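You operate a simulated robot arm through the tools that you are given. There is no shell and no other tool. Be economical: measure what you need, move in short steps, check, and stop when the job is done.

Carry out the task below with a simulated two-armed robot. There is one attempt and no reset: what you move stays moved.

JOB
Shut the pad carton's flaps and tape the seam.
Fine: use the tape runner and put it back. Set down upright: tape runner.

The check looks at the end state, three seconds after you hand in, the way a careful person would. Anything else that was tipped, shoved, dropped, spilled or broken makes it a failure.

ROBOT AND FRAMES
Two 7-joint arms with fingered hands on one trunk, on a base that drives. Base frame: it is fixed to the floor where the robot stands at the start and does not move with it; the origin is under the middle of the robot, x ahead of it, y to its left, z up. Readings come in mm, degrees, newtons and seconds.
The left shoulder is at the start at [201, 125, 1104], the right one opposite. Places, roughly: far carton flap [800, 0, 1100]; near carton flap [700, -300, 1100]. Payload 3.7 kg a hand.
The tool frame of a hand sits at the grasp point between the pads (the TCP): z along the fingers, y along the line on which they close. The tips reach 25 mm beyond it. Largest opening 88 mm; the body of the gripper starts 29 mm behind the TCP. The gripper is a hand of 5 fingers: y runs from the thumb to the fingers, the wrist lies at [-13, -97, -162] in the tool frame.
Orientation is told as [roll, pitch, yaw] about the base's x, y, z axes, in that order, counted from this pose: with the fingers straight down and the wrist toward the robot, the tool's x, y and z point along [0, 1, 0], [1, 0, 0] and [0, 0, -1] of the base frame.

CONTROLS
- The arms move only by the tool drive_tool. It takes "left_moves", "right_moves" or both (then of equal length, played together; a hand with none holds still); each is a list of rows, each a list of 2 entries, a list of its own where there are three numbers: the shift along the tool's x, y, z in units of 30 mm (1.0 is 30 mm), then the turn, a rotation vector about the tool's x, y, z in units of 5 degrees (1.0 is 5 degrees). In form: [[[dx, dy, dz], [ax, ay, az]], ...]. A call has 1 to 12 rows; each row shifts and turns the commanded pose from where the row before left it, along the tool's axes as they then stand. A call with a number of a shift or a turn outside -1 to 1 is refused whole. Each row takes 0.2 s and may step no farther than 50 mm and 8.6 degrees from the row before; otherwise, the whole call is refused. Where a pose cannot be reached the arm comes as near as it can. A force on the tool above 40 N (or 10 N above the force at the start of the call, whichever is more), or a blocked arm, ends the call early, and 0.2 s more pass. In this call time passes only in rows, and 0.2 s behind the last. The reply holds the time, the measured pose of the TCP, the force on the tool along the base axes, the opening and the grip force, in the units named above and with some noise, with the torque about the TCP (base axes, N m) and any sound that the robot's microphone picked up.
- Cameras (640 x 400 px; columns grow to the right, rows downward): "scene" is now at [315.9, -29.2, 1277.1]; the picture's right is [-0.32, -0.95, 0.00], its down [-0.18, 0.06, -0.98] and it looks along [0.93, -0.31, -0.19] (base axes); focal length 214 px, centre (320, 200). "left" rides on the left gripper at [-59, -79, -105] in its tool frame; the picture's right is [-0.73, -0.32, 0.61], its down [0.62, -0.68, 0.38] and it looks along [0.29, 0.66, 0.70] (tool axes); focal length 234 px, centre (320, 200). "right" rides on the right gripper at [59, -79, -105] in its tool frame; the picture's right is [-0.73, 0.32, -0.61], its down [-0.62, -0.68, 0.38] and it looks along [-0.29, 0.66, 0.70] (tool axes); focal length 234 px, centre (320, 200). There is no depth. A picture from a camera that has moved, and an enlarged one, comes with that camera's place and axes in the base frame and with its lens.
- capture(camera): a new picture of that camera. It takes no simulated time.
- lift_body(by): slides the trunk up (or, below 0, down) by that many mm; the arms and the scene camera ride with it, the base frame stays. It gives what a move gives, with no picture.
- roll_base(legs): drives the robot by 1 to 6 legs, each [ahead, left, turn to the left] in mm, mm and degrees, along the robot's own axes; the way and the turn of a leg run together, so that a leg with both is an arc; at most 1500 mm and 180 degrees a leg. The arms and the cameras ride along, it lands a little off, and it stops where it bumps. It gives what a move gives.
- set_fingers(index, middle, ring, little, thumb_bend, thumb_turn, hand): sets how far each is bent, from 0 (flat) to 1 (curled in); at 0.3 the hand is open as for a grip, at 0.7 the pads meet at the TCP. One left out holds its place. A second passes; each finger stops where it meets its share of the squeeze, and holds until it gets a number again. It is the only way to open and close the hand. It gives what a move gives, with no picture; readings hold the bend of each and the force on index, middle, ring, little, thumb and palm. thumb_turn goes from beside the hand (0) to across from the fingers (1), as for a grip.
- aim_head(pan, tilt): turns the head with the scene camera to pan (to the left, within 80 degrees either way) and tilt (down, from -29 to 69), counted from straight ahead of the robot. It gives what a move gives.
- close_up(camera, box): a new picture of the part [left, top, right, bottom] of that camera's present view, enlarged. It takes no simulated time.
- hand_in(): hands the job in; it is judged then, once.

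Work in short steps. Places have to be worked out from the pictures, the camera data and where the tool is seen: move nearer, look again, correct. Check each grasp and each placing, and mend what went wrong. You have 120 turns and 100 pictures in all, those below and enlarged ones among them. Open the grippers and draw the arms clear of the work before you hand the job in, unless the task says otherwise; then end with one line.

The tools are called after "Emit:" as a command line: name --argument value ..., lists and objects as JSON in quotes. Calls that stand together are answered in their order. drive_tool: Moves the arms, as the interface text tells. Its arguments: {"type":"object","properties":{"left_moves":{"type":"array","items":{"type":"array"}},"right_moves":{"type":"array","items":{"type":"array"}}},"required":[]} The other tools are called the same way: lift_body (by) slides the trunk up or down; set_fingers (index, middle, ring, little, thumb_bend, thumb_turn, hand) moves the fingers one by one; roll_base (legs) drives the base; aim_head (pan, tilt) turns the head that bears the scene camera; capture (camera) takes a picture; close_up (camera, box) takes an enlarged picture of a part of a camera's view; hand_in () hands the job in.

At the start:

```text
t: 0.0
left_position: [546.6, 75.2, 1373.1]
left_tool_rot: [0.0, 0.0, 0.0]
left_force: [-1.1, -0.5, -0.8]
left_torque: [0.01, 0.0, 0.04]
left_gripper_width: 87.2
left_grasp_force: 0.0
left_shape: jaw
left_bend: [0.3, 0.3, 0.3, 0.3, 0.3, 0.98]
left_finger forces: [0.1, 0.0, 0.0, 0.0, 0.0, 0.0]
right_position: [525.5, -327.0, 1306.6]
right_tool_rot: [0.1, 0.0, 0.0]
right_force: [0.3, 1.1, 0.0]
right_torque: [-0.01, 0.0, -0.01]
right_gripper_width: 87.6
right_grasp_force: 0.1
right_shape: jaw
right_bend: [0.3, 0.3, 0.3, 0.3, 0.3, 0.98]
right_finger forces: [0.0, 0.0, 0.0, 0.0, 0.1, 0.0]
trunk travel left (down, up): [-129.0, 286.0]
robot x, y, heading: [-1.4, 4.0, -0.1]
head pan, tilt: [-18.4, 10.7]
```

scene: 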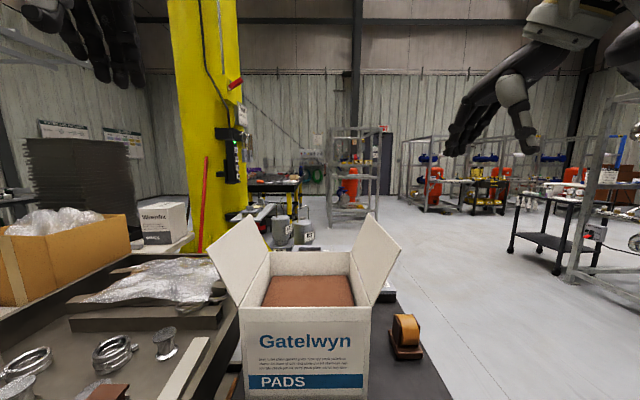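
right: 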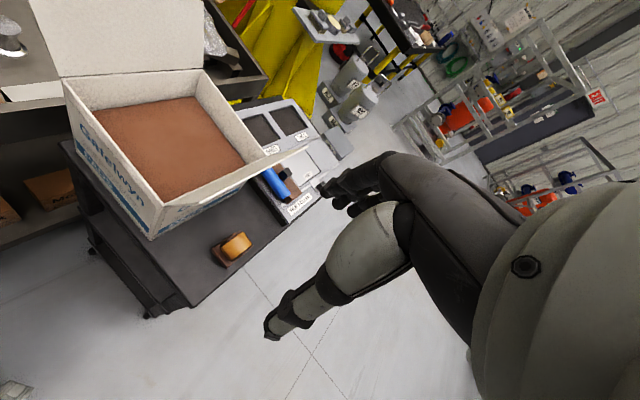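
left: 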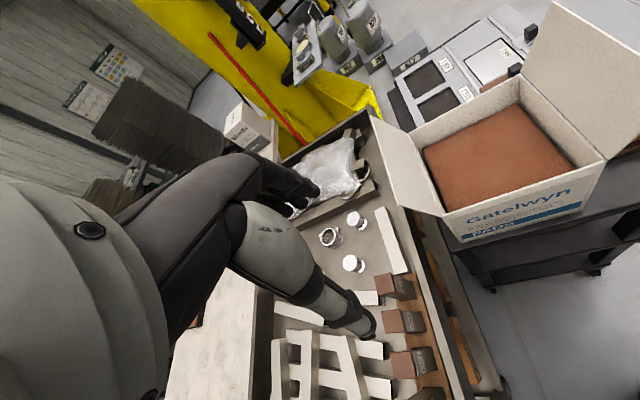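

I start by tilting the head down to see the carton and tape runner better.

Emit:
aim_head --pan -18 --tilt 35

Emit:
capture --camera "scene"

Emit:
close_up --camera "right" --box '[180, 130, 340, 280]'

```text
t: 0.9
left_position: [547.9, 74.6, 1373.3]
left_tool_rot: [0.0, 0.0, 0.0]
left_force: [0.7, -0.2, 0.4]
left_torque: [-0.02, -0.02, -0.05]
left_gripper_width: 87.6
left_grasp_force: 0.1
left_shape: jaw
left_bend: [0.3, 0.3, 0.3, 0.3, 0.3, 0.98]
left_finger forces: [0.1, 0.0, 0.0, 0.0, 0.1, 0.1]
right_position: [525.9, -326.2, 1307.5]
right_tool_rot: [0.0, -0.1, 0.1]
right_force: [-0.3, -0.6, 0.3]
right_torque: [0.0, -0.02, 0.0]
right_gripper_width: 87.8
right_grasp_force: 0.0
right_shape: jaw
right_bend: [0.3, 0.3, 0.3, 0.3, 0.3, 0.98]
right_finger forces: [0.0, 0.0, 0.0, 0.0, 0.1, 0.0]
trunk travel left (down, up): [-129.0, 286.0]
robot x, y, heading: [-1.3, 2.3, -0.1]
head pan, tilt: [-18.0, 35.0]
```

```text
96 pictures are left
camera scene: at [311.4, -27.1, 1238.2], right [-0.31, -0.95, 0.0], down [-0.54, 0.18, -0.82], along [0.78, -0.25, -0.57], focal length 214 px, centre (320, 200)
```

scene: 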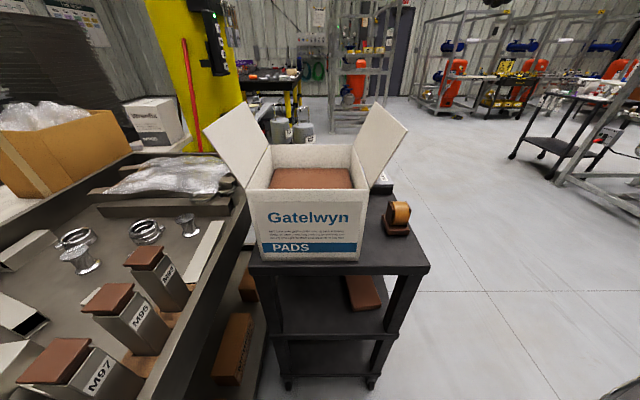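

```text
2.67 times, centred on (260, 205) of right
camera zoom: at [446.0, -267.1, 1412.0], right [0.32, -0.73, 0.61], down [-0.68, -0.62, -0.38], along [0.66, -0.29, -0.7], focal length 624 px, centre (480, 187)
```

zoom: 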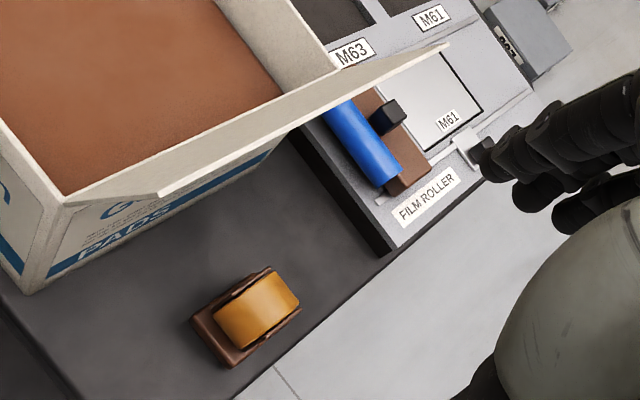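

The carton top seems near z≈1010 and yawed about -20°; the runner is near [670,-375,797]. I take enlarged views to fix the corners.

Emit:
close_up --camera "left" --box '[340, 0, 640, 250]'

Emit:
close_up --camera "scene" --box '[190, 80, 430, 280]'

Emit:
close_up --camera "right" --box '[20, 0, 320, 250]'

```text
1.60 times, centred on (490, 125) of left
camera zoom: at [468.4, 15.8, 1478.9], right [-0.32, -0.73, -0.61], down [-0.68, 0.62, -0.38], along [0.66, 0.29, -0.7], focal length 375 px, centre (48, 320)
```

zoom: 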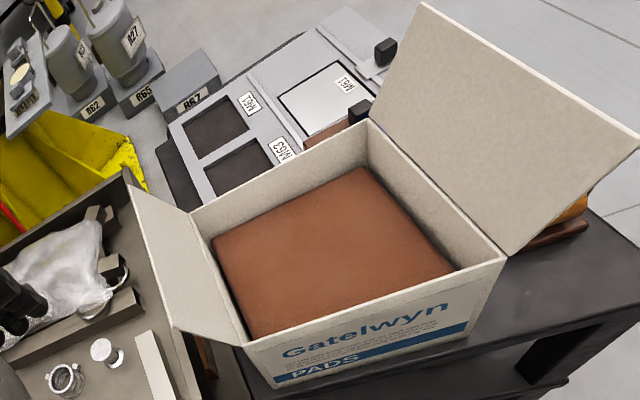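

```text
2.00 times, centred on (310, 180) of scene
camera zoom: at [311.4, -27.1, 1238.2], right [-0.31, -0.95, 0.0], down [-0.54, 0.18, -0.82], along [0.78, -0.25, -0.57], focal length 429 px, centre (340, 240)
```

zoom: 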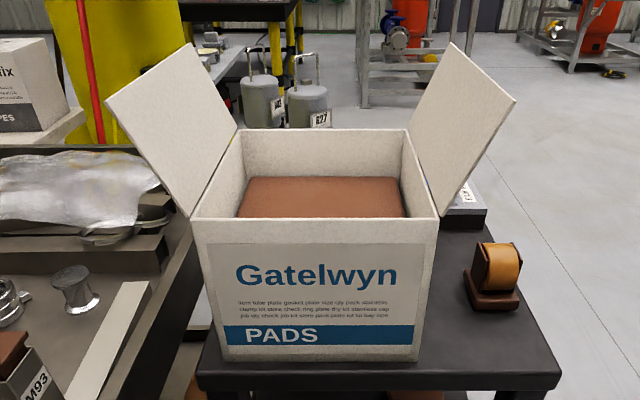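

```text
1.60 times, centred on (170, 125) of right
camera zoom: at [446.0, -267.1, 1412.0], right [0.32, -0.73, 0.61], down [-0.68, -0.62, -0.38], along [0.66, -0.29, -0.7], focal length 375 px, centre (560, 320)
```

zoom: 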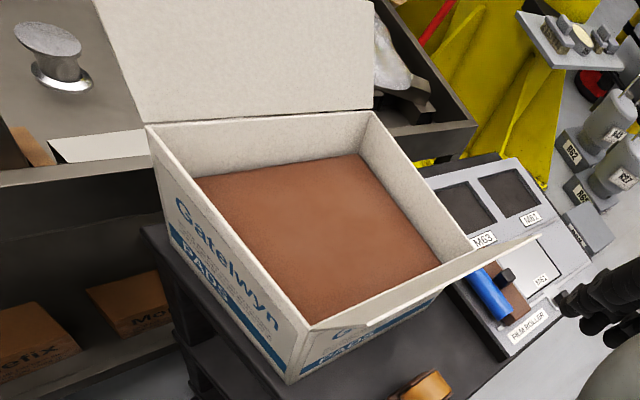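

Triangulation gives the top corners: FL(655,-2), FR(588,-206), BL(860,-72), BR(792,-271) at z≈1041, flaps 110 mm long leaning out 22° (tips z 1144). I bring the left hand above and outside the left flap.

Emit:
drive_tool --left_moves '[[[0.06, 0.93, 0.4], [0, 0, 0]], [[0.06, 0.93, 0.4], [0, 0, 0]], [[0.06, 0.93, 0.4], [0, 0, 0]], [[0.06, 0.93, 0.4], [0, 0, 0]], [[0.06, 0.93, 0.4], [0, 0, 0]], [[0.06, 0.93, 0.4], [0, 0, 0]], [[0.06, 0.93, 0.4], [0, 0, 0]], [[0.06, 0.93, 0.4], [0, 0, 0]], [[0.06, 0.93, 0.4], [0, 0, 0]], [[0, 0, 0], [0, 0, 1]], [[0, 0, 0], [0, 0, 1]], [[0, 0, 0], [0, 0, 1]]]'

Emit:
capture --camera "scene"

Emit:
capture --camera "left"

```text
t: 3.5
left_position: [798.0, 92.4, 1264.0]
left_tool_rot: [-0.1, 0.0, -15.1]
left_force: [0.2, 0.7, 0.7]
left_torque: [0.0, 0.01, 0.0]
left_gripper_width: 87.6
left_grasp_force: 0.0
left_shape: jaw
left_bend: [0.3, 0.3, 0.3, 0.3, 0.3, 0.98]
left_finger forces: [0.0, 0.0, 0.0, 0.2, 0.0, 0.0]
right_position: [525.3, -325.7, 1307.0]
right_tool_rot: [0.1, -0.1, -0.1]
right_force: [0.1, 0.8, -0.5]
right_torque: [-0.01, -0.04, 0.01]
right_gripper_width: 87.8
right_grasp_force: 0.1
right_shape: jaw
right_bend: [0.3, 0.3, 0.3, 0.3, 0.3, 0.98]
right_finger forces: [0.1, 0.0, 0.0, 0.1, 0.0, 0.0]
trunk travel left (down, up): [-129.0, 286.0]
robot x, y, heading: [-1.2, 2.6, -0.1]
head pan, tilt: [-18.0, 35.0]
```

```text
91 pictures are left
camera scene: at [311.4, -26.9, 1238.1], right [-0.31, -0.95, 0.0], down [-0.55, 0.18, -0.82], along [0.78, -0.25, -0.57], focal length 214 px, centre (320, 200)
```

scene: 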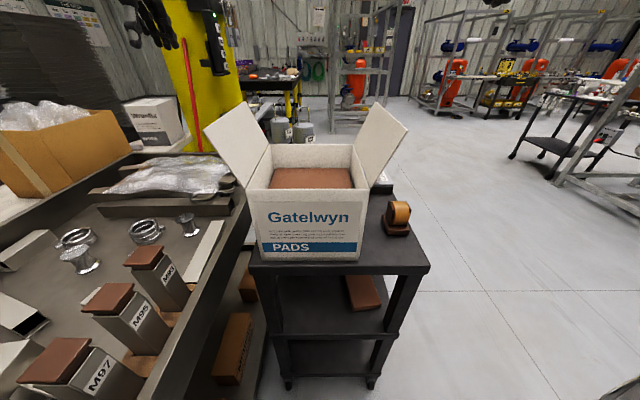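

```text
90 pictures are left
camera left: at [706.7, 54.3, 1369.5], right [-0.5, -0.62, -0.61], down [-0.5, 0.78, -0.38], along [0.71, 0.11, -0.7], focal length 234 px, centre (320, 200)
```

left: 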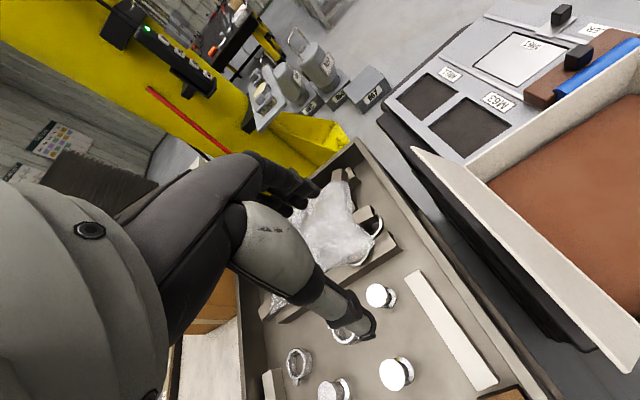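

The left hand is 135 mm outside the left hinge, centred on the flap. I lower it to z≈1125 and close in gently.

Emit:
drive_tool --left_moves '[[[0, 0, 0.93], [0, 0, 0.66]], [[0, 0, 0.93], [0, 0, 0]], [[0, 0, 0.93], [0, 0, 0]], [[0, 0, 0.93], [0, 0, 0]], [[0, 0, 0.93], [0, 0, 0]], [[-0.7, 0, 0], [0, 0, 0]], [[-0.7, 0, 0], [0, 0, 0]]]'

Emit:
capture --camera "scene"

Emit:
capture --camera "left"

```text
t: 5.1
left_position: [785.2, 51.7, 1126.7]
left_tool_rot: [-0.1, 0.0, -18.3]
left_force: [0.4, 0.4, -0.6]
left_torque: [-0.02, 0.04, -0.01]
left_gripper_width: 87.6
left_grasp_force: 0.0
left_shape: jaw
left_bend: [0.3, 0.3, 0.3, 0.3, 0.3, 0.98]
left_finger forces: [0.0, 0.1, 0.1, 0.0, 0.0, 0.0]
right_position: [526.1, -326.5, 1306.8]
right_tool_rot: [0.0, 0.1, 0.0]
right_force: [-0.1, 0.4, 0.9]
right_torque: [-0.02, -0.02, -0.02]
right_gripper_width: 87.5
right_grasp_force: 0.0
right_shape: jaw
right_bend: [0.3, 0.3, 0.3, 0.3, 0.3, 0.98]
right_finger forces: [0.0, 0.1, 0.1, 0.0, 0.0, 0.0]
trunk travel left (down, up): [-129.0, 286.0]
robot x, y, heading: [-4.5, 0.4, -0.1]
head pan, tilt: [-18.0, 35.0]
```

```text
89 pictures are left
camera scene: at [311.4, -27.3, 1238.1], right [-0.31, -0.95, 0.0], down [-0.55, 0.18, -0.82], along [0.78, -0.25, -0.57], focal length 214 px, centre (320, 200)
```

scene: 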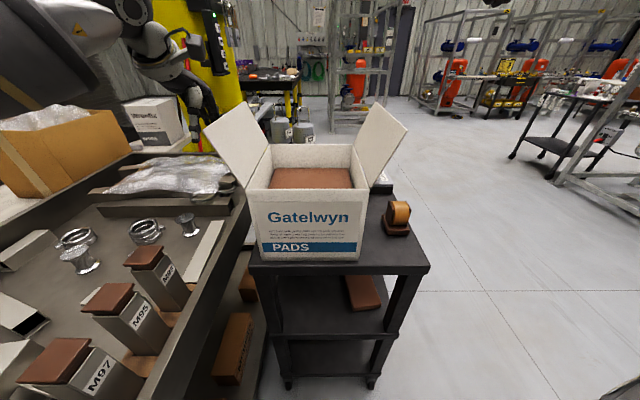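

```text
88 pictures are left
camera left: at [691.3, 19.6, 1230.7], right [-0.53, -0.59, -0.61], down [-0.45, 0.81, -0.38], along [0.71, 0.07, -0.7], focal length 234 px, centre (320, 200)
```

left: 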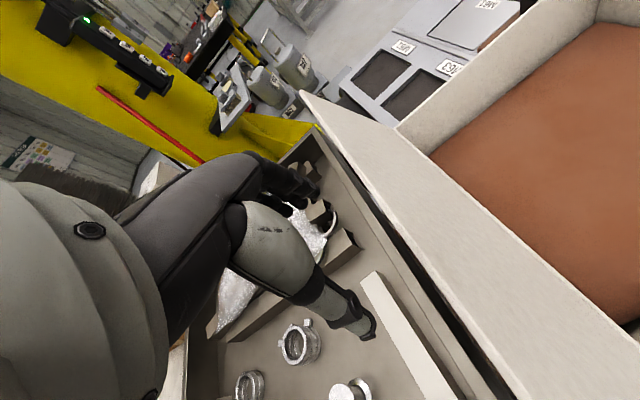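

The hand is just outside the flap with fingers alongside it. I sweep inward 90 mm to swing the flap over.

Emit:
drive_tool --left_moves '[[[-0.6, 0, 0], [0, 0, 0]], [[-0.6, 0, 0], [0, 0, 0]], [[-0.6, 0, 0], [0, 0, 0]], [[-0.6, 0, 0], [0, 0, 0]], [[-0.6, 0, 0], [0, 0, 0]]]'

Emit:
capture --camera "scene"

Emit:
capture --camera "left"

```text
t: 6.3
left_position: [756.7, -34.4, 1126.8]
left_tool_rot: [0.0, -0.1, -18.3]
left_force: [-1.1, 0.0, -0.4]
left_torque: [0.02, 0.01, 0.05]
left_gripper_width: 88.0
left_grasp_force: 0.1
left_shape: jaw
left_bend: [0.3, 0.3, 0.3, 0.3, 0.3, 0.98]
left_finger forces: [0.3, 0.1, 0.0, 0.1, 0.0, 0.1]
right_position: [524.2, -326.3, 1307.1]
right_tool_rot: [-0.1, 0.0, -0.1]
right_force: [-0.1, -0.2, -0.5]
right_torque: [0.02, -0.02, -0.01]
right_gripper_width: 87.6
right_grasp_force: 0.0
right_shape: jaw
right_bend: [0.3, 0.3, 0.3, 0.3, 0.3, 0.98]
right_finger forces: [0.0, 0.1, 0.1, 0.0, 0.0, 0.0]
trunk travel left (down, up): [-129.0, 286.0]
robot x, y, heading: [-1.3, 0.8, -0.0]
head pan, tilt: [-18.0, 35.0]
```

```text
87 pictures are left
camera scene: at [311.3, -27.4, 1238.1], right [-0.31, -0.95, 0.0], down [-0.55, 0.18, -0.82], along [0.78, -0.25, -0.57], focal length 214 px, centre (320, 200)
```

scene: 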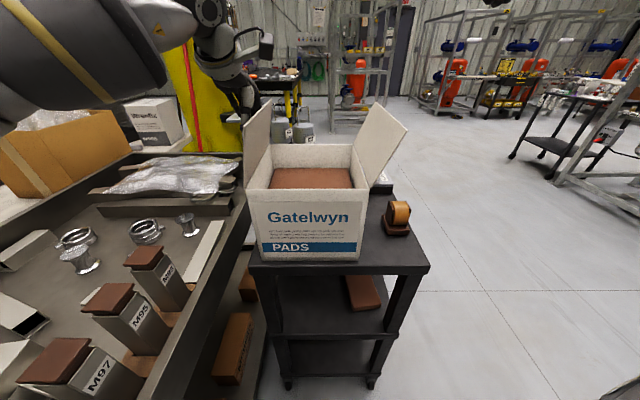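

```text
86 pictures are left
camera left: at [663.3, -65.5, 1231.8], right [-0.53, -0.59, -0.61], down [-0.45, 0.81, -0.38], along [0.71, 0.07, -0.7], focal length 234 px, centre (320, 200)
```

left: 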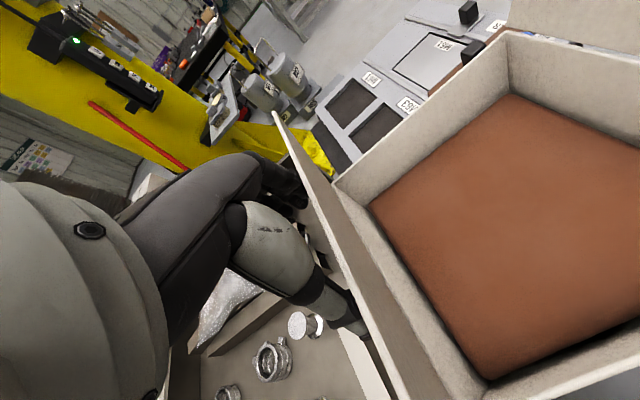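

The flap is about vertical, no resistance. I keep sweeping inward, then inward and down.

Emit:
drive_tool --left_moves '[[[-0.6, 0, 0], [0, 0, 0]], [[-0.6, 0, 0], [0, 0, 0]], [[-0.6, 0, 0.1], [0, 0, 0]], [[-0.4, 0, 0.3], [0, 0, 0]], [[-0.3, 0, 0.4], [0, 0, 0]]]'

Emit:
capture --camera "scene"

Emit:
capture --camera "left"

```text
t: 7.5
left_position: [733.6, -105.5, 1103.1]
left_tool_rot: [-0.1, 0.0, -18.3]
left_force: [0.7, -0.5, -0.3]
left_torque: [-0.03, 0.0, 0.0]
left_gripper_width: 87.9
left_grasp_force: 0.1
left_shape: jaw
left_bend: [0.3, 0.3, 0.3, 0.3, 0.3, 0.98]
left_finger forces: [0.1, 0.0, 0.0, 0.0, 0.0, 0.0]
right_position: [525.6, -327.1, 1306.4]
right_tool_rot: [0.1, 0.0, 0.0]
right_force: [0.5, 0.0, 0.3]
right_torque: [0.04, 0.0, 0.01]
right_gripper_width: 87.7
right_grasp_force: 0.0
right_shape: jaw
right_bend: [0.3, 0.3, 0.3, 0.3, 0.3, 0.98]
right_finger forces: [0.0, 0.0, 0.0, 0.0, 0.0, 0.0]
trunk travel left (down, up): [-129.0, 286.0]
robot x, y, heading: [3.0, 3.8, -0.0]
head pan, tilt: [-18.0, 35.0]
```

```text
85 pictures are left
camera scene: at [311.5, -27.3, 1238.0], right [-0.31, -0.95, 0.0], down [-0.55, 0.18, -0.82], along [0.78, -0.25, -0.57], focal length 214 px, centre (320, 200)
```

scene: 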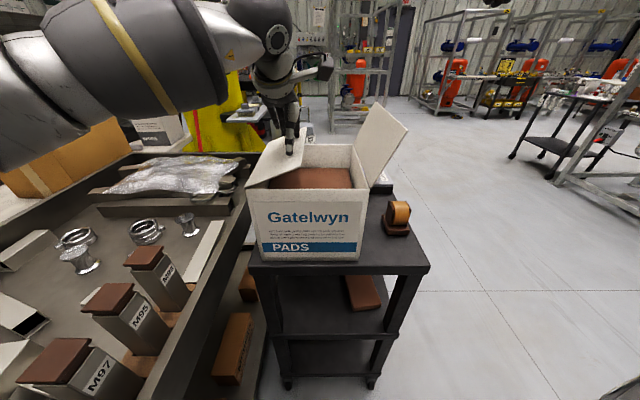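

```text
84 pictures are left
camera left: at [639.5, -136.6, 1207.6], right [-0.53, -0.59, -0.61], down [-0.45, 0.81, -0.38], along [0.71, 0.07, -0.7], focal length 234 px, centre (320, 200)
```

left: 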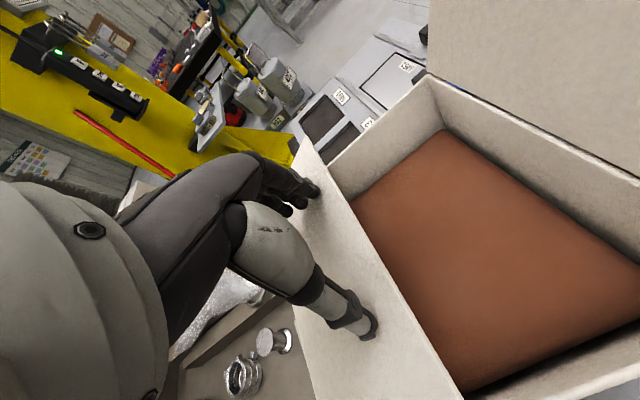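

The flap is ~65° over, with thumb and fingers on its top. I press it down to just above the rim.

Emit:
drive_tool --left_moves '[[[0, 0, 0.4], [0, 0, 0]], [[0, 0, 0.4], [0, 0, 0]], [[0, 0, 0.23], [0, 0, 0]]]'

Emit:
capture --camera "left"

Emit:
close_up --camera "scene" --box '[190, 80, 430, 280]'

```text
t: 8.3
left_position: [733.0, -105.6, 1071.6]
left_tool_rot: [0.0, 0.0, -18.2]
left_force: [-0.4, 0.0, -0.4]
left_torque: [0.0, 0.01, 0.02]
left_gripper_width: 87.9
left_grasp_force: 0.1
left_shape: jaw
left_bend: [0.3, 0.3, 0.3, 0.3, 0.3, 0.98]
left_finger forces: [0.1, 0.2, 0.0, 0.0, 0.1, 0.0]
right_position: [524.8, -326.7, 1307.8]
right_tool_rot: [0.0, 0.0, 0.0]
right_force: [0.3, 0.1, -0.1]
right_torque: [0.01, -0.04, 0.04]
right_gripper_width: 87.7
right_grasp_force: 0.1
right_shape: jaw
right_bend: [0.3, 0.3, 0.3, 0.3, 0.3, 0.98]
right_finger forces: [0.0, 0.0, 0.0, 0.0, 0.0, 0.1]
trunk travel left (down, up): [-129.0, 286.0]
robot x, y, heading: [-0.3, -1.2, -0.2]
head pan, tilt: [-18.0, 35.0]
```

```text
83 pictures are left
camera left: at [640.3, -136.3, 1176.7], right [-0.53, -0.59, -0.61], down [-0.45, 0.81, -0.38], along [0.71, 0.07, -0.7], focal length 234 px, centre (320, 200)
```

left: 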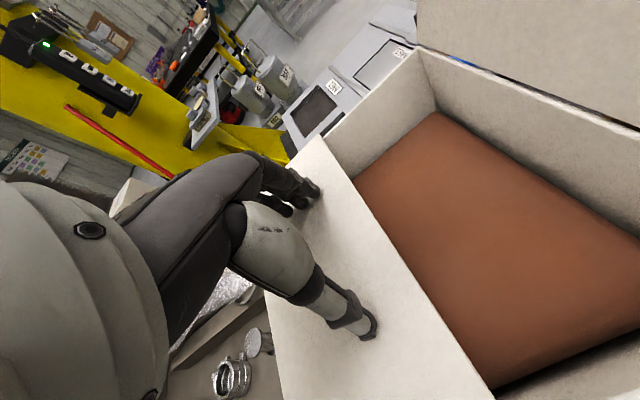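

```text
2.00 times, centred on (310, 180) of scene
camera zoom: at [311.4, -27.1, 1238.0], right [-0.31, -0.95, 0.0], down [-0.55, 0.18, -0.82], along [0.78, -0.25, -0.57], focal length 429 px, centre (340, 240)
```

zoom: 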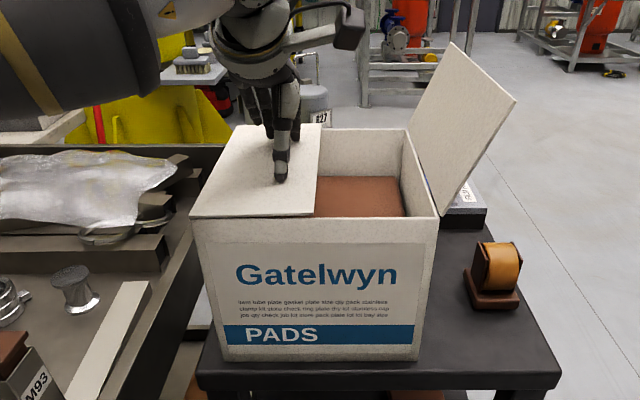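

The left flap is nearly flat. I lift the left hand to see whether the flap stays, while bringing the right hand to the outside of the right flap.

Emit:
drive_tool --left_moves '[[[0, 0, -0.67], [0, 0, 0]], [[0, 0, -0.67], [0, 0, 0]], [[0, 0, -0.67], [0, 0, 0]], [[0, 0, 0], [0, 0, 0]], [[0, 0, 0], [0, 0, 0]], [[0, 0, 0], [0, 0, 0]], [[0, 0, 0], [0, 0, 0]], [[0, 0, 0], [0, 0, 0]], [[0, 0, 0], [0, 0, 0]], [[0, 0, 0], [0, 0, 0]], [[0, 0, 0], [0, 0, 0]], [[0, 0, 0], [0, 0, 0]]]' --right_moves '[[[-0.23, 0.83, 0], [0, 0, 0]], [[-0.23, 0.83, 0], [0, 0, 0]], [[-0.23, 0.83, 0], [0, 0, 0]], [[-0.23, 0.83, 0], [0, 0, 0]], [[-0.23, 0.83, 0], [0, 0, 0]], [[0, 0, 0.87], [0, 0, 0.92]], [[0, 0, 0.87], [0, 0, 0.92]], [[0, 0, 0.87], [0, 0, 0.92]], [[0, 0, 0.87], [0, 0, 0.92]], [[0, 0, 0.87], [0, 0, 0]], [[0, 0, 0.87], [0, 0, 0]], [[0, 0, 0.85], [0, 0, 0]]]'

Emit:
capture --camera "right"

Emit:
capture --camera "scene"

```text
t: 10.9
left_position: [735.0, -104.6, 1132.1]
left_tool_rot: [-0.1, 0.0, -18.2]
left_force: [-0.2, -0.4, 0.4]
left_torque: [0.02, 0.01, 0.0]
left_gripper_width: 88.1
left_grasp_force: 0.1
left_shape: jaw
left_bend: [0.3, 0.3, 0.3, 0.3, 0.3, 0.98]
left_finger forces: [0.0, 0.1, 0.0, 0.1, 0.0, 0.0]
right_position: [651.4, -361.2, 1124.6]
right_tool_rot: [0.1, -0.1, -18.4]
right_force: [0.2, 0.0, -0.3]
right_torque: [-0.01, -0.02, 0.0]
right_gripper_width: 87.5
right_grasp_force: 0.0
right_shape: jaw
right_bend: [0.3, 0.3, 0.3, 0.3, 0.3, 0.98]
right_finger forces: [0.0, 0.1, 0.0, 0.0, 0.0, 0.0]
trunk travel left (down, up): [-129.0, 286.0]
robot x, y, heading: [-3.1, -1.1, -0.3]
head pan, tilt: [-18.0, 35.0]
```

```text
81 pictures are left
camera right: at [594.1, -279.9, 1228.3], right [0.08, -0.79, 0.61], down [-0.84, -0.38, -0.38], along [0.53, -0.48, -0.7], focal length 234 px, centre (320, 200)
```

right: 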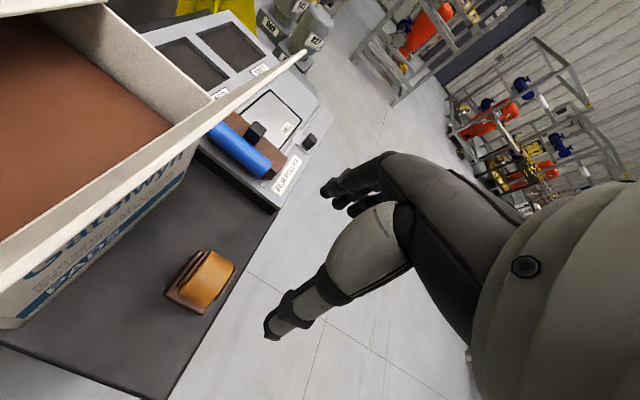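

```text
80 pictures are left
camera scene: at [311.6, -27.3, 1238.0], right [-0.31, -0.95, 0.0], down [-0.55, 0.18, -0.82], along [0.78, -0.25, -0.57], focal length 214 px, centre (320, 200)
```

scene: 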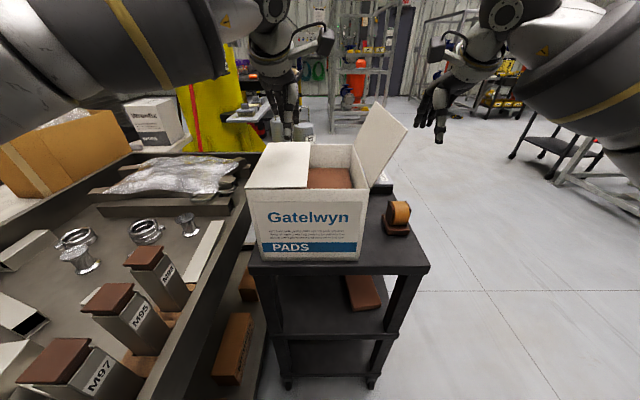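

The left flap stays shut on its own. I pull the left arm up and away while the right hand sweeps the right flap over.

Emit:
drive_tool --left_moves '[[[0.5, 0, -0.8], [0, 0, 0]], [[0.8, 0, -0.8], [0, 0, 0]], [[0.9, 0, -0.8], [0, 0, 0]], [[0.9, 0, -0.8], [0, 0, 0]], [[0.9, 0, -0.5], [0, 0, 0]], [[0.9, 0, 0], [0, 0, 0]], [[0.9, 0, 0], [0, 0, 0]], [[0, 0, 0], [0, 0, 0]], [[0, 0, 0], [0, 0, 0]], [[0, 0, 0], [0, 0, 0]], [[0, 0, 0], [0, 0, 0]]]' --right_moves '[[[0.7, 0, 0], [0, 0, 0]], [[0.7, 0, 0], [0, 0, 0]], [[0.7, 0, 0], [0, 0, 0]], [[0.7, 0, 0], [0, 0, 0]], [[0.7, 0, 0], [0, 0, 0]], [[0.7, 0, 0], [0, 0, 0]], [[0.7, 0, 0], [0, 0, 0]], [[0.6, 0, 0], [0, 0, 0]], [[0.5, 0, 0.1], [0, 0, 0]], [[0.4, 0, 0.3], [0, 0, 0]], [[0.3, 0, 0.4], [0, 0, 0]]]'

Emit:
capture --camera "right"

Emit:
capture --camera "scene"

```text
t: 13.3
left_position: [789.8, 59.6, 1242.9]
left_tool_rot: [-0.1, 0.1, -18.3]
left_force: [-0.3, 0.4, -1.0]
left_torque: [-0.01, -0.02, 0.0]
left_gripper_width: 87.9
left_grasp_force: 0.2
left_shape: jaw
left_bend: [0.3, 0.3, 0.3, 0.3, 0.3, 0.98]
left_finger forces: [0.1, 0.0, 0.1, 0.0, 0.0, 0.1]
right_position: [713.1, -170.6, 1102.2]
right_tool_rot: [0.0, 0.1, -18.5]
right_force: [0.3, -0.6, 0.4]
right_torque: [0.0, -0.04, -0.01]
right_gripper_width: 87.7
right_grasp_force: 0.1
right_shape: jaw
right_bend: [0.3, 0.3, 0.3, 0.3, 0.3, 0.98]
right_finger forces: [0.2, 0.0, 0.0, 0.1, 0.0, 0.1]
trunk travel left (down, up): [-129.0, 286.0]
robot x, y, heading: [2.9, 0.9, 0.1]
head pan, tilt: [-18.0, 35.0]
```

```text
79 pictures are left
camera right: at [656.5, -89.3, 1206.7], right [0.08, -0.79, 0.61], down [-0.84, -0.38, -0.38], along [0.53, -0.48, -0.7], focal length 234 px, centre (320, 200)
```

right: 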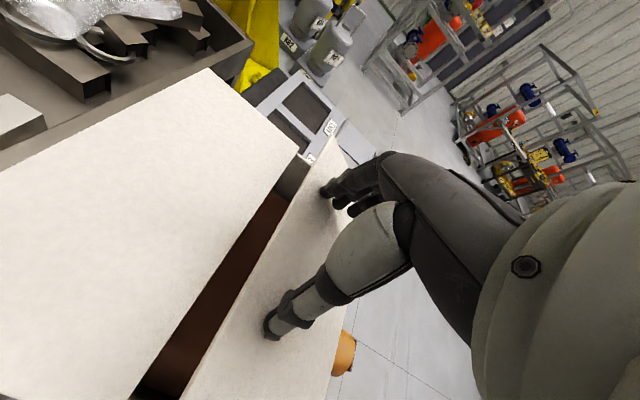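

```text
78 pictures are left
camera scene: at [311.6, -27.1, 1238.0], right [-0.31, -0.95, 0.0], down [-0.55, 0.18, -0.82], along [0.78, -0.25, -0.57], focal length 214 px, centre (320, 200)
```

scene: 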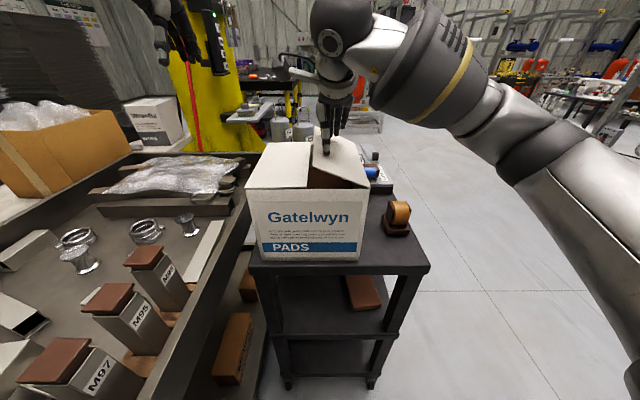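

Right flap is well over; I press it down to the rim, the last bit in fine steps.

Emit:
drive_tool --right_moves '[[[0, 0, 0.4], [0, 0, 0]], [[0, 0, 0.4], [0, 0, 0]], [[0, 0, 0.25], [0, 0, 0]], [[0, 0, 0.1], [0, 0, 0]]]'

Emit:
capture --camera "right"

Emit:
close_up --camera "scene" --box '[230, 110, 430, 280]'

```text
t: 14.3
left_position: [788.0, 59.4, 1244.2]
left_tool_rot: [0.0, -0.1, -18.4]
left_force: [-0.1, -0.4, -0.9]
left_torque: [0.06, -0.01, -0.01]
left_gripper_width: 87.6
left_grasp_force: 0.0
left_shape: jaw
left_bend: [0.3, 0.3, 0.3, 0.3, 0.3, 0.98]
left_finger forces: [0.0, 0.0, 0.0, 0.0, 0.0, 0.1]
right_position: [712.2, -170.9, 1068.6]
right_tool_rot: [0.2, -0.2, -18.4]
right_force: [-0.3, -0.6, 5.3]
right_torque: [-0.14, -0.21, -0.03]
right_gripper_width: 87.5
right_grasp_force: 0.1
right_shape: jaw
right_bend: [0.3, 0.3, 0.3, 0.3, 0.3, 0.98]
right_finger forces: [0.0, 4.8, 0.0, 0.1, 0.0, 0.0]
trunk travel left (down, up): [-129.0, 286.0]
robot x, y, heading: [-1.4, -3.7, -0.0]
head pan, tilt: [-18.0, 35.0]
```

```text
77 pictures are left
camera right: at [655.2, -89.4, 1173.3], right [0.08, -0.79, 0.61], down [-0.84, -0.38, -0.39], along [0.53, -0.48, -0.69], focal length 234 px, centre (320, 200)
```

right: 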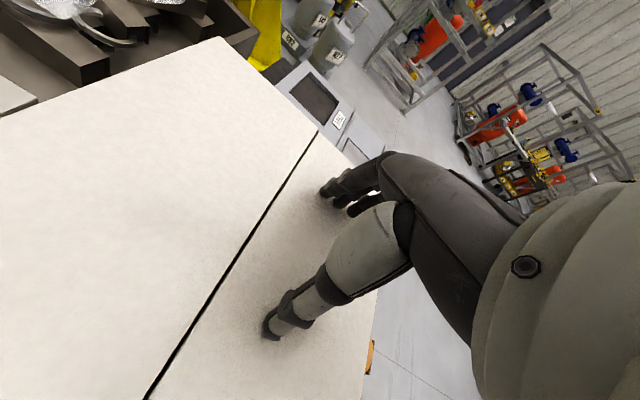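

```text
2.35 times, centred on (330, 195) of scene
camera zoom: at [310.5, -27.0, 1238.5], right [-0.31, -0.95, 0.0], down [-0.55, 0.18, -0.82], along [0.78, -0.25, -0.57], focal length 505 px, centre (296, 212)
```

zoom: 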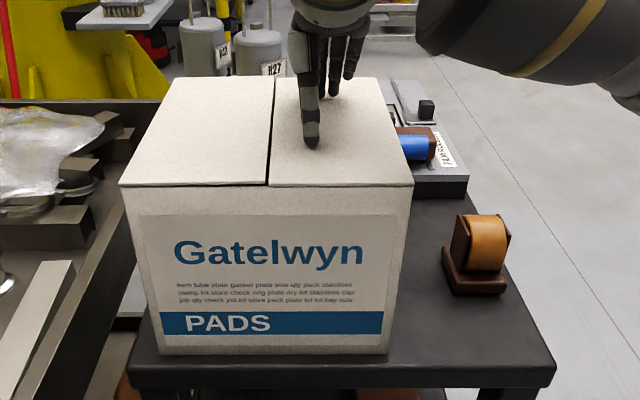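

Both flaps are flat and meet (5 N on the right flap = at its stop). I lift the right hand and go back over the runner to look at it.

Emit:
drive_tool --right_moves '[[[0, 0, -0.9], [0, 0, 0]], [[0, 0, -0.9], [0, 0, 0]], [[0, 0, -0.9], [0, 0, 0]], [[-0.95, 0, 0], [0, 0, 0]], [[-0.95, 0, 0], [0, 0, 0]], [[-0.95, 0, 0], [0, 0, 0]], [[-0.95, 0, 0], [0, 0, 0]], [[-0.95, 0, 0], [0, 0, 0]], [[-0.95, 0, 0], [0, 0, 0]], [[-0.95, 0, 0], [0, 0, 0]], [[-0.95, 0, 0], [0, 0, 0]]]'

Emit:
capture --camera "right"

Emit:
close_up --camera "scene" --box '[360, 180, 440, 250]'

Emit:
close_up --camera "right" --box '[100, 200, 260, 340]'

```text
t: 16.7
left_position: [788.6, 58.4, 1244.0]
left_tool_rot: [0.0, 0.0, -18.4]
left_force: [-0.1, 0.0, 0.4]
left_torque: [0.0, 0.0, 0.02]
left_gripper_width: 87.9
left_grasp_force: 0.0
left_shape: jaw
left_bend: [0.3, 0.3, 0.3, 0.3, 0.3, 0.98]
left_finger forces: [0.0, 0.1, 0.0, 0.0, 0.0, 0.0]
right_position: [643.5, -386.1, 1148.0]
right_tool_rot: [0.0, 0.0, -18.4]
right_force: [0.3, -0.7, -0.1]
right_torque: [-0.03, 0.01, 0.0]
right_gripper_width: 87.7
right_grasp_force: 0.0
right_shape: jaw
right_bend: [0.3, 0.3, 0.3, 0.3, 0.3, 0.98]
right_finger forces: [0.1, 0.0, 0.0, 0.0, 0.1, 0.0]
trunk travel left (down, up): [-129.0, 286.0]
robot x, y, heading: [1.2, 2.8, -0.1]
head pan, tilt: [-18.0, 35.0]
```

```text
75 pictures are left
camera right: at [585.2, -305.1, 1252.7], right [0.08, -0.79, 0.61], down [-0.84, -0.38, -0.38], along [0.53, -0.48, -0.7], focal length 234 px, centre (320, 200)
```

right: 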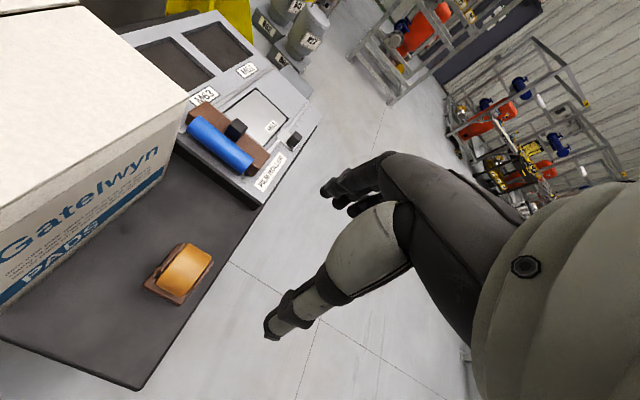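

```text
5.71 times, centred on (400, 215) of scene
camera zoom: at [311.0, -27.6, 1238.2], right [-0.31, -0.95, 0.0], down [-0.55, 0.18, -0.82], along [0.78, -0.25, -0.57], focal length 1226 px, centre (-137, 114)
```

zoom: 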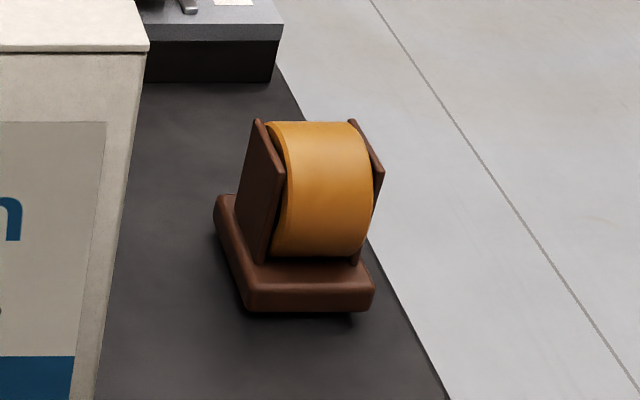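

```text
2.86 times, centred on (180, 270) of right
camera zoom: at [585.2, -305.1, 1252.7], right [0.08, -0.79, 0.61], down [-0.84, -0.38, -0.38], along [0.53, -0.48, -0.7], focal length 669 px, centre (720, 0)
```

zoom: 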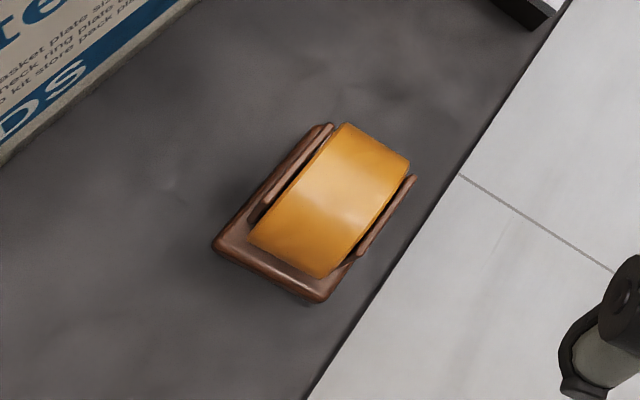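

The runner is yawed like the carton, about 40 mm across its cheeks, centred near (653,-345), cheek tops z≈925, table ≈855. I'll grip across the cheeks with the wrist on the outer (right) side, so I yaw the right hand by +90°.

Emit:
drive_tool --right_moves '[[[0, 0, 0], [0, 0, -1]], [[0, 0, 0], [0, 0, -1]], [[0, 0, 0], [0, 0, -1]], [[0, 0, 0], [0, 0, -1]], [[0, 0, 0], [0, 0, -1]], [[0, 0, 0], [0, 0, -1]], [[0, 0, 0], [0, 0, -1]], [[0, 0, 0], [0, 0, -1]], [[0, 0, 0], [0, 0, -1]], [[0, 0, 0], [0, 0, -1]], [[0, 0, 0], [0, 0, -1]], [[0, 0, 0], [0, 0, -1]]]'

Emit:
drive_tool --right_moves '[[[0, 0, 0], [0, 0, -1]], [[0, 0, 0], [0, 0, -1]], [[0, 0, 0], [0, 0, -1]], [[0, 0, 0], [0, 0, -1]], [[0, 0, 0], [0, 0, -1]], [[0, 0, 0], [0, 0, -1]]]'

Emit:
capture --camera "right"

Emit:
capture --camera "scene"

```text
t: 19.3
left_position: [788.1, 58.8, 1243.5]
left_tool_rot: [0.0, 0.0, -18.2]
left_force: [0.8, -0.1, -0.5]
left_torque: [0.01, -0.02, 0.0]
left_gripper_width: 87.8
left_grasp_force: 0.1
left_shape: jaw
left_bend: [0.3, 0.3, 0.3, 0.3, 0.3, 0.98]
left_finger forces: [0.1, 0.1, 0.0, 0.2, 0.0, 0.0]
right_position: [641.6, -386.9, 1147.2]
right_tool_rot: [0.1, 0.0, 16.5]
right_force: [1.2, 0.4, -0.2]
right_torque: [0.0, 0.02, -0.01]
right_gripper_width: 87.8
right_grasp_force: 0.0
right_shape: jaw
right_bend: [0.3, 0.3, 0.3, 0.3, 0.3, 0.98]
right_finger forces: [0.0, 0.0, 0.1, 0.1, 0.1, 0.1]
right hand out of reach, approached as far as the arm can: row 8, 9, 10, 11, 12
trunk travel left (down, up): [-129.0, 286.0]
robot x, y, heading: [-2.3, 4.5, 0.1]
head pan, tilt: [-18.0, 35.0]
```

```text
t: 20.7
left_position: [789.8, 58.9, 1242.9]
left_tool_rot: [-0.1, -0.1, -18.3]
left_force: [0.1, 0.3, -0.2]
left_torque: [0.02, -0.01, 0.02]
left_gripper_width: 87.6
left_grasp_force: 0.1
left_shape: jaw
left_bend: [0.3, 0.3, 0.3, 0.3, 0.3, 0.98]
left_finger forces: [0.1, 0.0, 0.0, 0.1, 0.1, 0.1]
right_position: [641.4, -386.6, 1147.1]
right_tool_rot: [0.1, 0.0, 16.5]
right_force: [0.0, 0.3, -0.4]
right_torque: [0.01, 0.0, 0.01]
right_gripper_width: 87.6
right_grasp_force: 0.1
right_shape: jaw
right_bend: [0.3, 0.3, 0.3, 0.3, 0.3, 0.98]
right_finger forces: [0.1, 0.1, 0.1, 0.0, 0.1, 0.1]
right hand out of reach, approached as far as the arm can: row 1, 2, 3, 4, 5, 6
trunk travel left (down, up): [-129.0, 286.0]
robot x, y, heading: [0.0, -2.0, 0.0]
head pan, tilt: [-18.0, 35.0]
```

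```text
72 pictures are left
camera right: at [548.9, -351.9, 1252.0], right [0.52, -0.6, 0.61], down [-0.48, -0.79, -0.38], along [0.71, -0.09, -0.7], focal length 234 px, centre (320, 200)
```

right: 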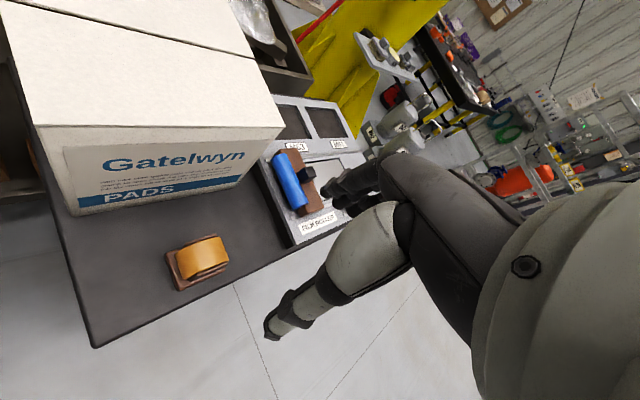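

```text
71 pictures are left
camera scene: at [311.4, -27.1, 1238.1], right [-0.31, -0.95, 0.0], down [-0.55, 0.18, -0.82], along [0.78, -0.25, -0.57], focal length 214 px, centre (320, 200)
```

scene: 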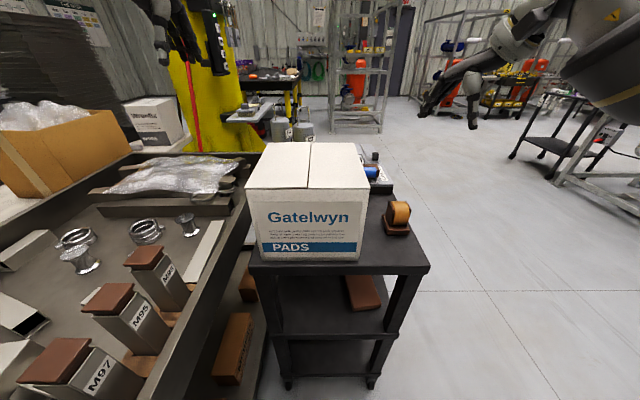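

Yaw stops at 16.5° there, so a cheek-to-cheek grip isn't reachable from here; gripping fore-and-aft at yaw -18° works instead. I look closely at the runner's shape first.

Emit:
close_up --camera "right" --box '[150, 215, 250, 305]'

```text
4.44 times, centred on (200, 260) of right
camera zoom: at [548.9, -351.9, 1252.0], right [0.52, -0.6, 0.61], down [-0.48, -0.79, -0.38], along [0.71, -0.09, -0.7], focal length 1041 px, centre (853, -67)
```

zoom: 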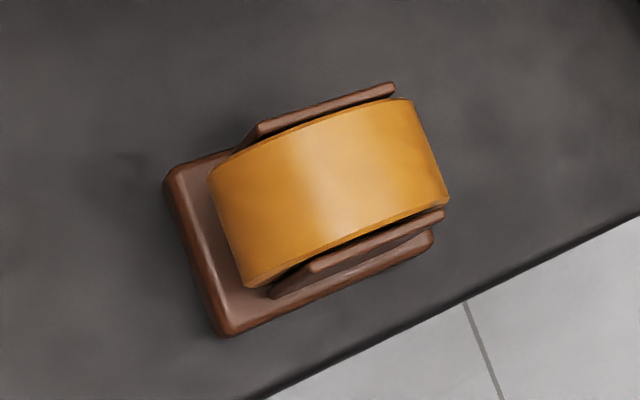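

The base is ~65×53 mm centred at about (655,-347), roll ≈57 mm diameter, equator z≈900. I turn the yaw back toward -18° and check where the commanded pose stands.

Emit:
drive_tool --right_moves '[[[0, 0, 0], [0, 0, 1]], [[0, 0, 0], [0, 0, 1]]]'

```text
t: 21.3
left_position: [789.2, 57.3, 1242.6]
left_tool_rot: [0.1, 0.0, -18.3]
left_force: [-0.3, 0.6, -0.9]
left_torque: [0.02, -0.01, 0.01]
left_gripper_width: 87.9
left_grasp_force: 0.1
left_shape: jaw
left_bend: [0.3, 0.3, 0.3, 0.3, 0.3, 0.98]
left_finger forces: [0.0, 0.1, 0.0, 0.1, 0.1, 0.0]
right_position: [641.7, -386.3, 1148.0]
right_tool_rot: [0.1, 0.0, 6.5]
right_force: [0.0, -0.2, 0.3]
right_torque: [0.01, -0.02, -0.04]
right_gripper_width: 87.8
right_grasp_force: 0.1
right_shape: jaw
right_bend: [0.3, 0.3, 0.3, 0.3, 0.3, 0.98]
right_finger forces: [0.0, 0.1, 0.0, 0.1, 0.0, 0.0]
trunk travel left (down, up): [-129.0, 286.0]
robot x, y, heading: [2.6, 0.7, -0.2]
head pan, tilt: [-18.0, 35.0]
```

Commands follow the reached pose. I finish the yaw, centre over the runner and lower to z≈1000 for a look.

Emit:
drive_tool --right_moves '[[[0, 0, 0], [0, 0, 1]], [[0, 0, 0], [0, 0, 1]], [[0, 0, 0], [0, 0, 1]], [[0, 0, 0], [0, 0, 1]], [[0, 0, 0], [0, 0, 0.98]], [[0.7, 0, 0], [0, 0, 0]], [[0.68, 0.02, 0], [0, 0, 0]], [[0, 0, 1], [0, 0, 0]], [[0, 0, 1], [0, 0, 0]], [[0, 0, 1], [0, 0, 0]], [[0, 0, 1], [0, 0, 0]], [[0, 0, 0.9], [0, 0, 0]]]'

Emit:
capture --camera "right"

Emit:
capture --camera "scene"

```text
t: 23.9
left_position: [788.9, 59.2, 1243.3]
left_tool_rot: [0.0, 0.0, -18.3]
left_force: [0.7, 0.1, 0.4]
left_torque: [0.04, 0.01, 0.01]
left_gripper_width: 88.0
left_grasp_force: 0.1
left_shape: jaw
left_bend: [0.3, 0.3, 0.3, 0.3, 0.3, 0.98]
left_finger forces: [0.0, 0.0, 0.0, 0.0, 0.1, 0.0]
right_position: [656.4, -344.4, 1003.6]
right_tool_rot: [-0.1, 0.1, -18.4]
right_force: [-0.2, -0.6, 0.1]
right_torque: [0.0, -0.01, 0.0]
right_gripper_width: 87.9
right_grasp_force: 0.1
right_shape: jaw
right_bend: [0.3, 0.3, 0.3, 0.3, 0.3, 0.98]
right_finger forces: [0.1, 0.1, 0.0, 0.1, 0.1, 0.1]
trunk travel left (down, up): [-129.0, 286.0]
robot x, y, heading: [-3.2, 2.5, -0.2]
head pan, tilt: [-18.0, 35.0]
```

```text
69 pictures are left
camera right: at [597.8, -264.0, 1107.3], right [0.08, -0.79, 0.61], down [-0.84, -0.38, -0.38], along [0.53, -0.48, -0.7], focal length 234 px, centre (320, 200)
```

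right: 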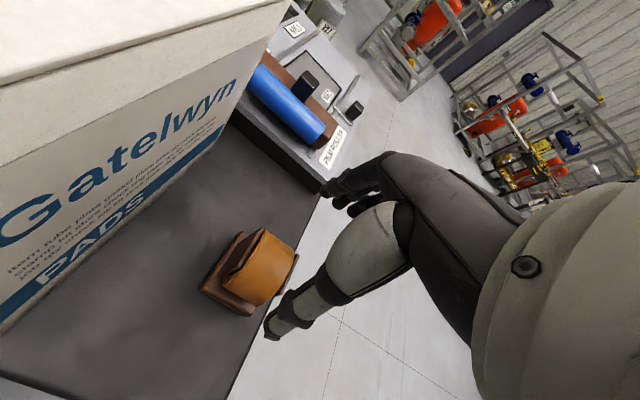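

```text
68 pictures are left
camera scene: at [311.6, -27.2, 1238.0], right [-0.31, -0.95, 0.0], down [-0.55, 0.18, -0.82], along [0.78, -0.25, -0.57], focal length 214 px, centre (320, 200)
```

scene: 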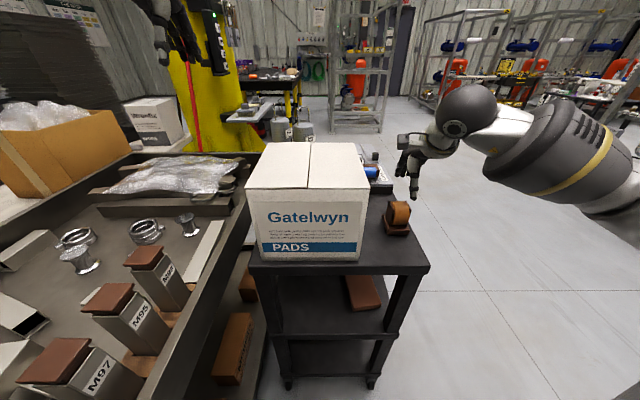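

The runner projects right at the TCP axis. I descend to z≈950 and check clearance of thumb and fingers either side.

Emit:
drive_tool --right_moves '[[[0, 0, 0.9], [0, 0, 0]], [[0, 0, 0.9], [0, 0, 0]]]'

Emit:
close_up --camera "right" --box '[180, 150, 400, 370]'

Emit:
close_up --camera "scene" --box '[350, 140, 470, 250]'

```text
t: 24.5
left_position: [790.2, 59.9, 1243.4]
left_tool_rot: [-0.1, 0.0, -18.3]
left_force: [-0.4, 0.8, -0.1]
left_torque: [0.01, -0.01, 0.03]
left_gripper_width: 87.8
left_grasp_force: 0.0
left_shape: jaw
left_bend: [0.3, 0.3, 0.3, 0.3, 0.3, 0.98]
left_finger forces: [0.1, 0.1, 0.0, 0.0, 0.0, 0.1]
right_position: [655.5, -345.9, 948.1]
right_tool_rot: [0.2, 0.0, -18.4]
right_force: [-0.8, -0.7, -0.3]
right_torque: [0.01, 0.01, 0.03]
right_gripper_width: 87.7
right_grasp_force: 0.0
right_shape: jaw
right_bend: [0.3, 0.3, 0.3, 0.3, 0.3, 0.98]
right_finger forces: [0.0, 0.1, 0.0, 0.0, 0.0, 0.0]
trunk travel left (down, up): [-129.0, 286.0]
robot x, y, heading: [1.8, 3.1, -0.1]
head pan, tilt: [-18.0, 35.0]
```

```text
1.82 times, centred on (290, 260) of right
camera zoom: at [597.1, -265.5, 1052.3], right [0.08, -0.79, 0.61], down [-0.84, -0.38, -0.38], along [0.53, -0.48, -0.7], focal length 426 px, centre (374, 91)
```

zoom: 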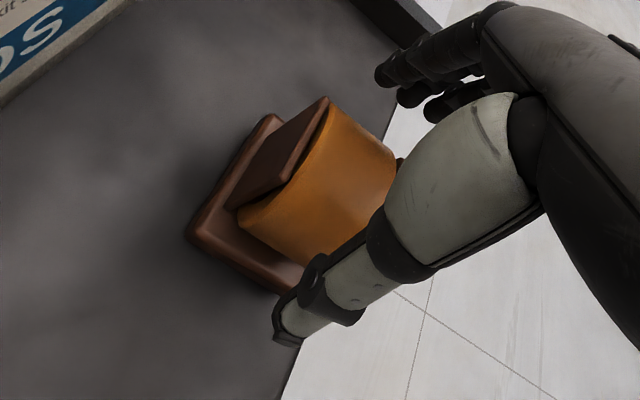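

```text
3.64 times, centred on (410, 195) of scene
camera zoom: at [311.6, -27.2, 1238.0], right [-0.31, -0.95, 0.0], down [-0.55, 0.18, -0.82], along [0.78, -0.25, -0.57], focal length 780 px, centre (-7, 218)
```

zoom: 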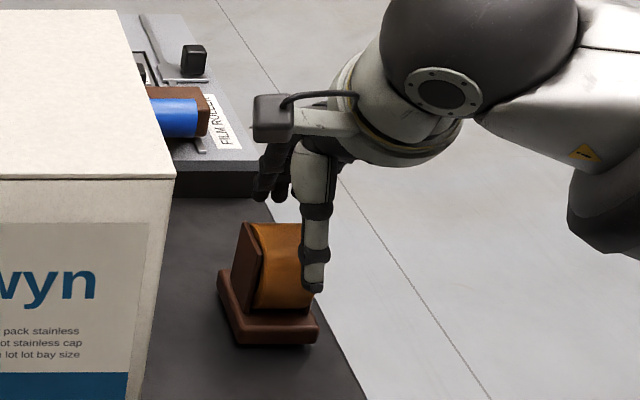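

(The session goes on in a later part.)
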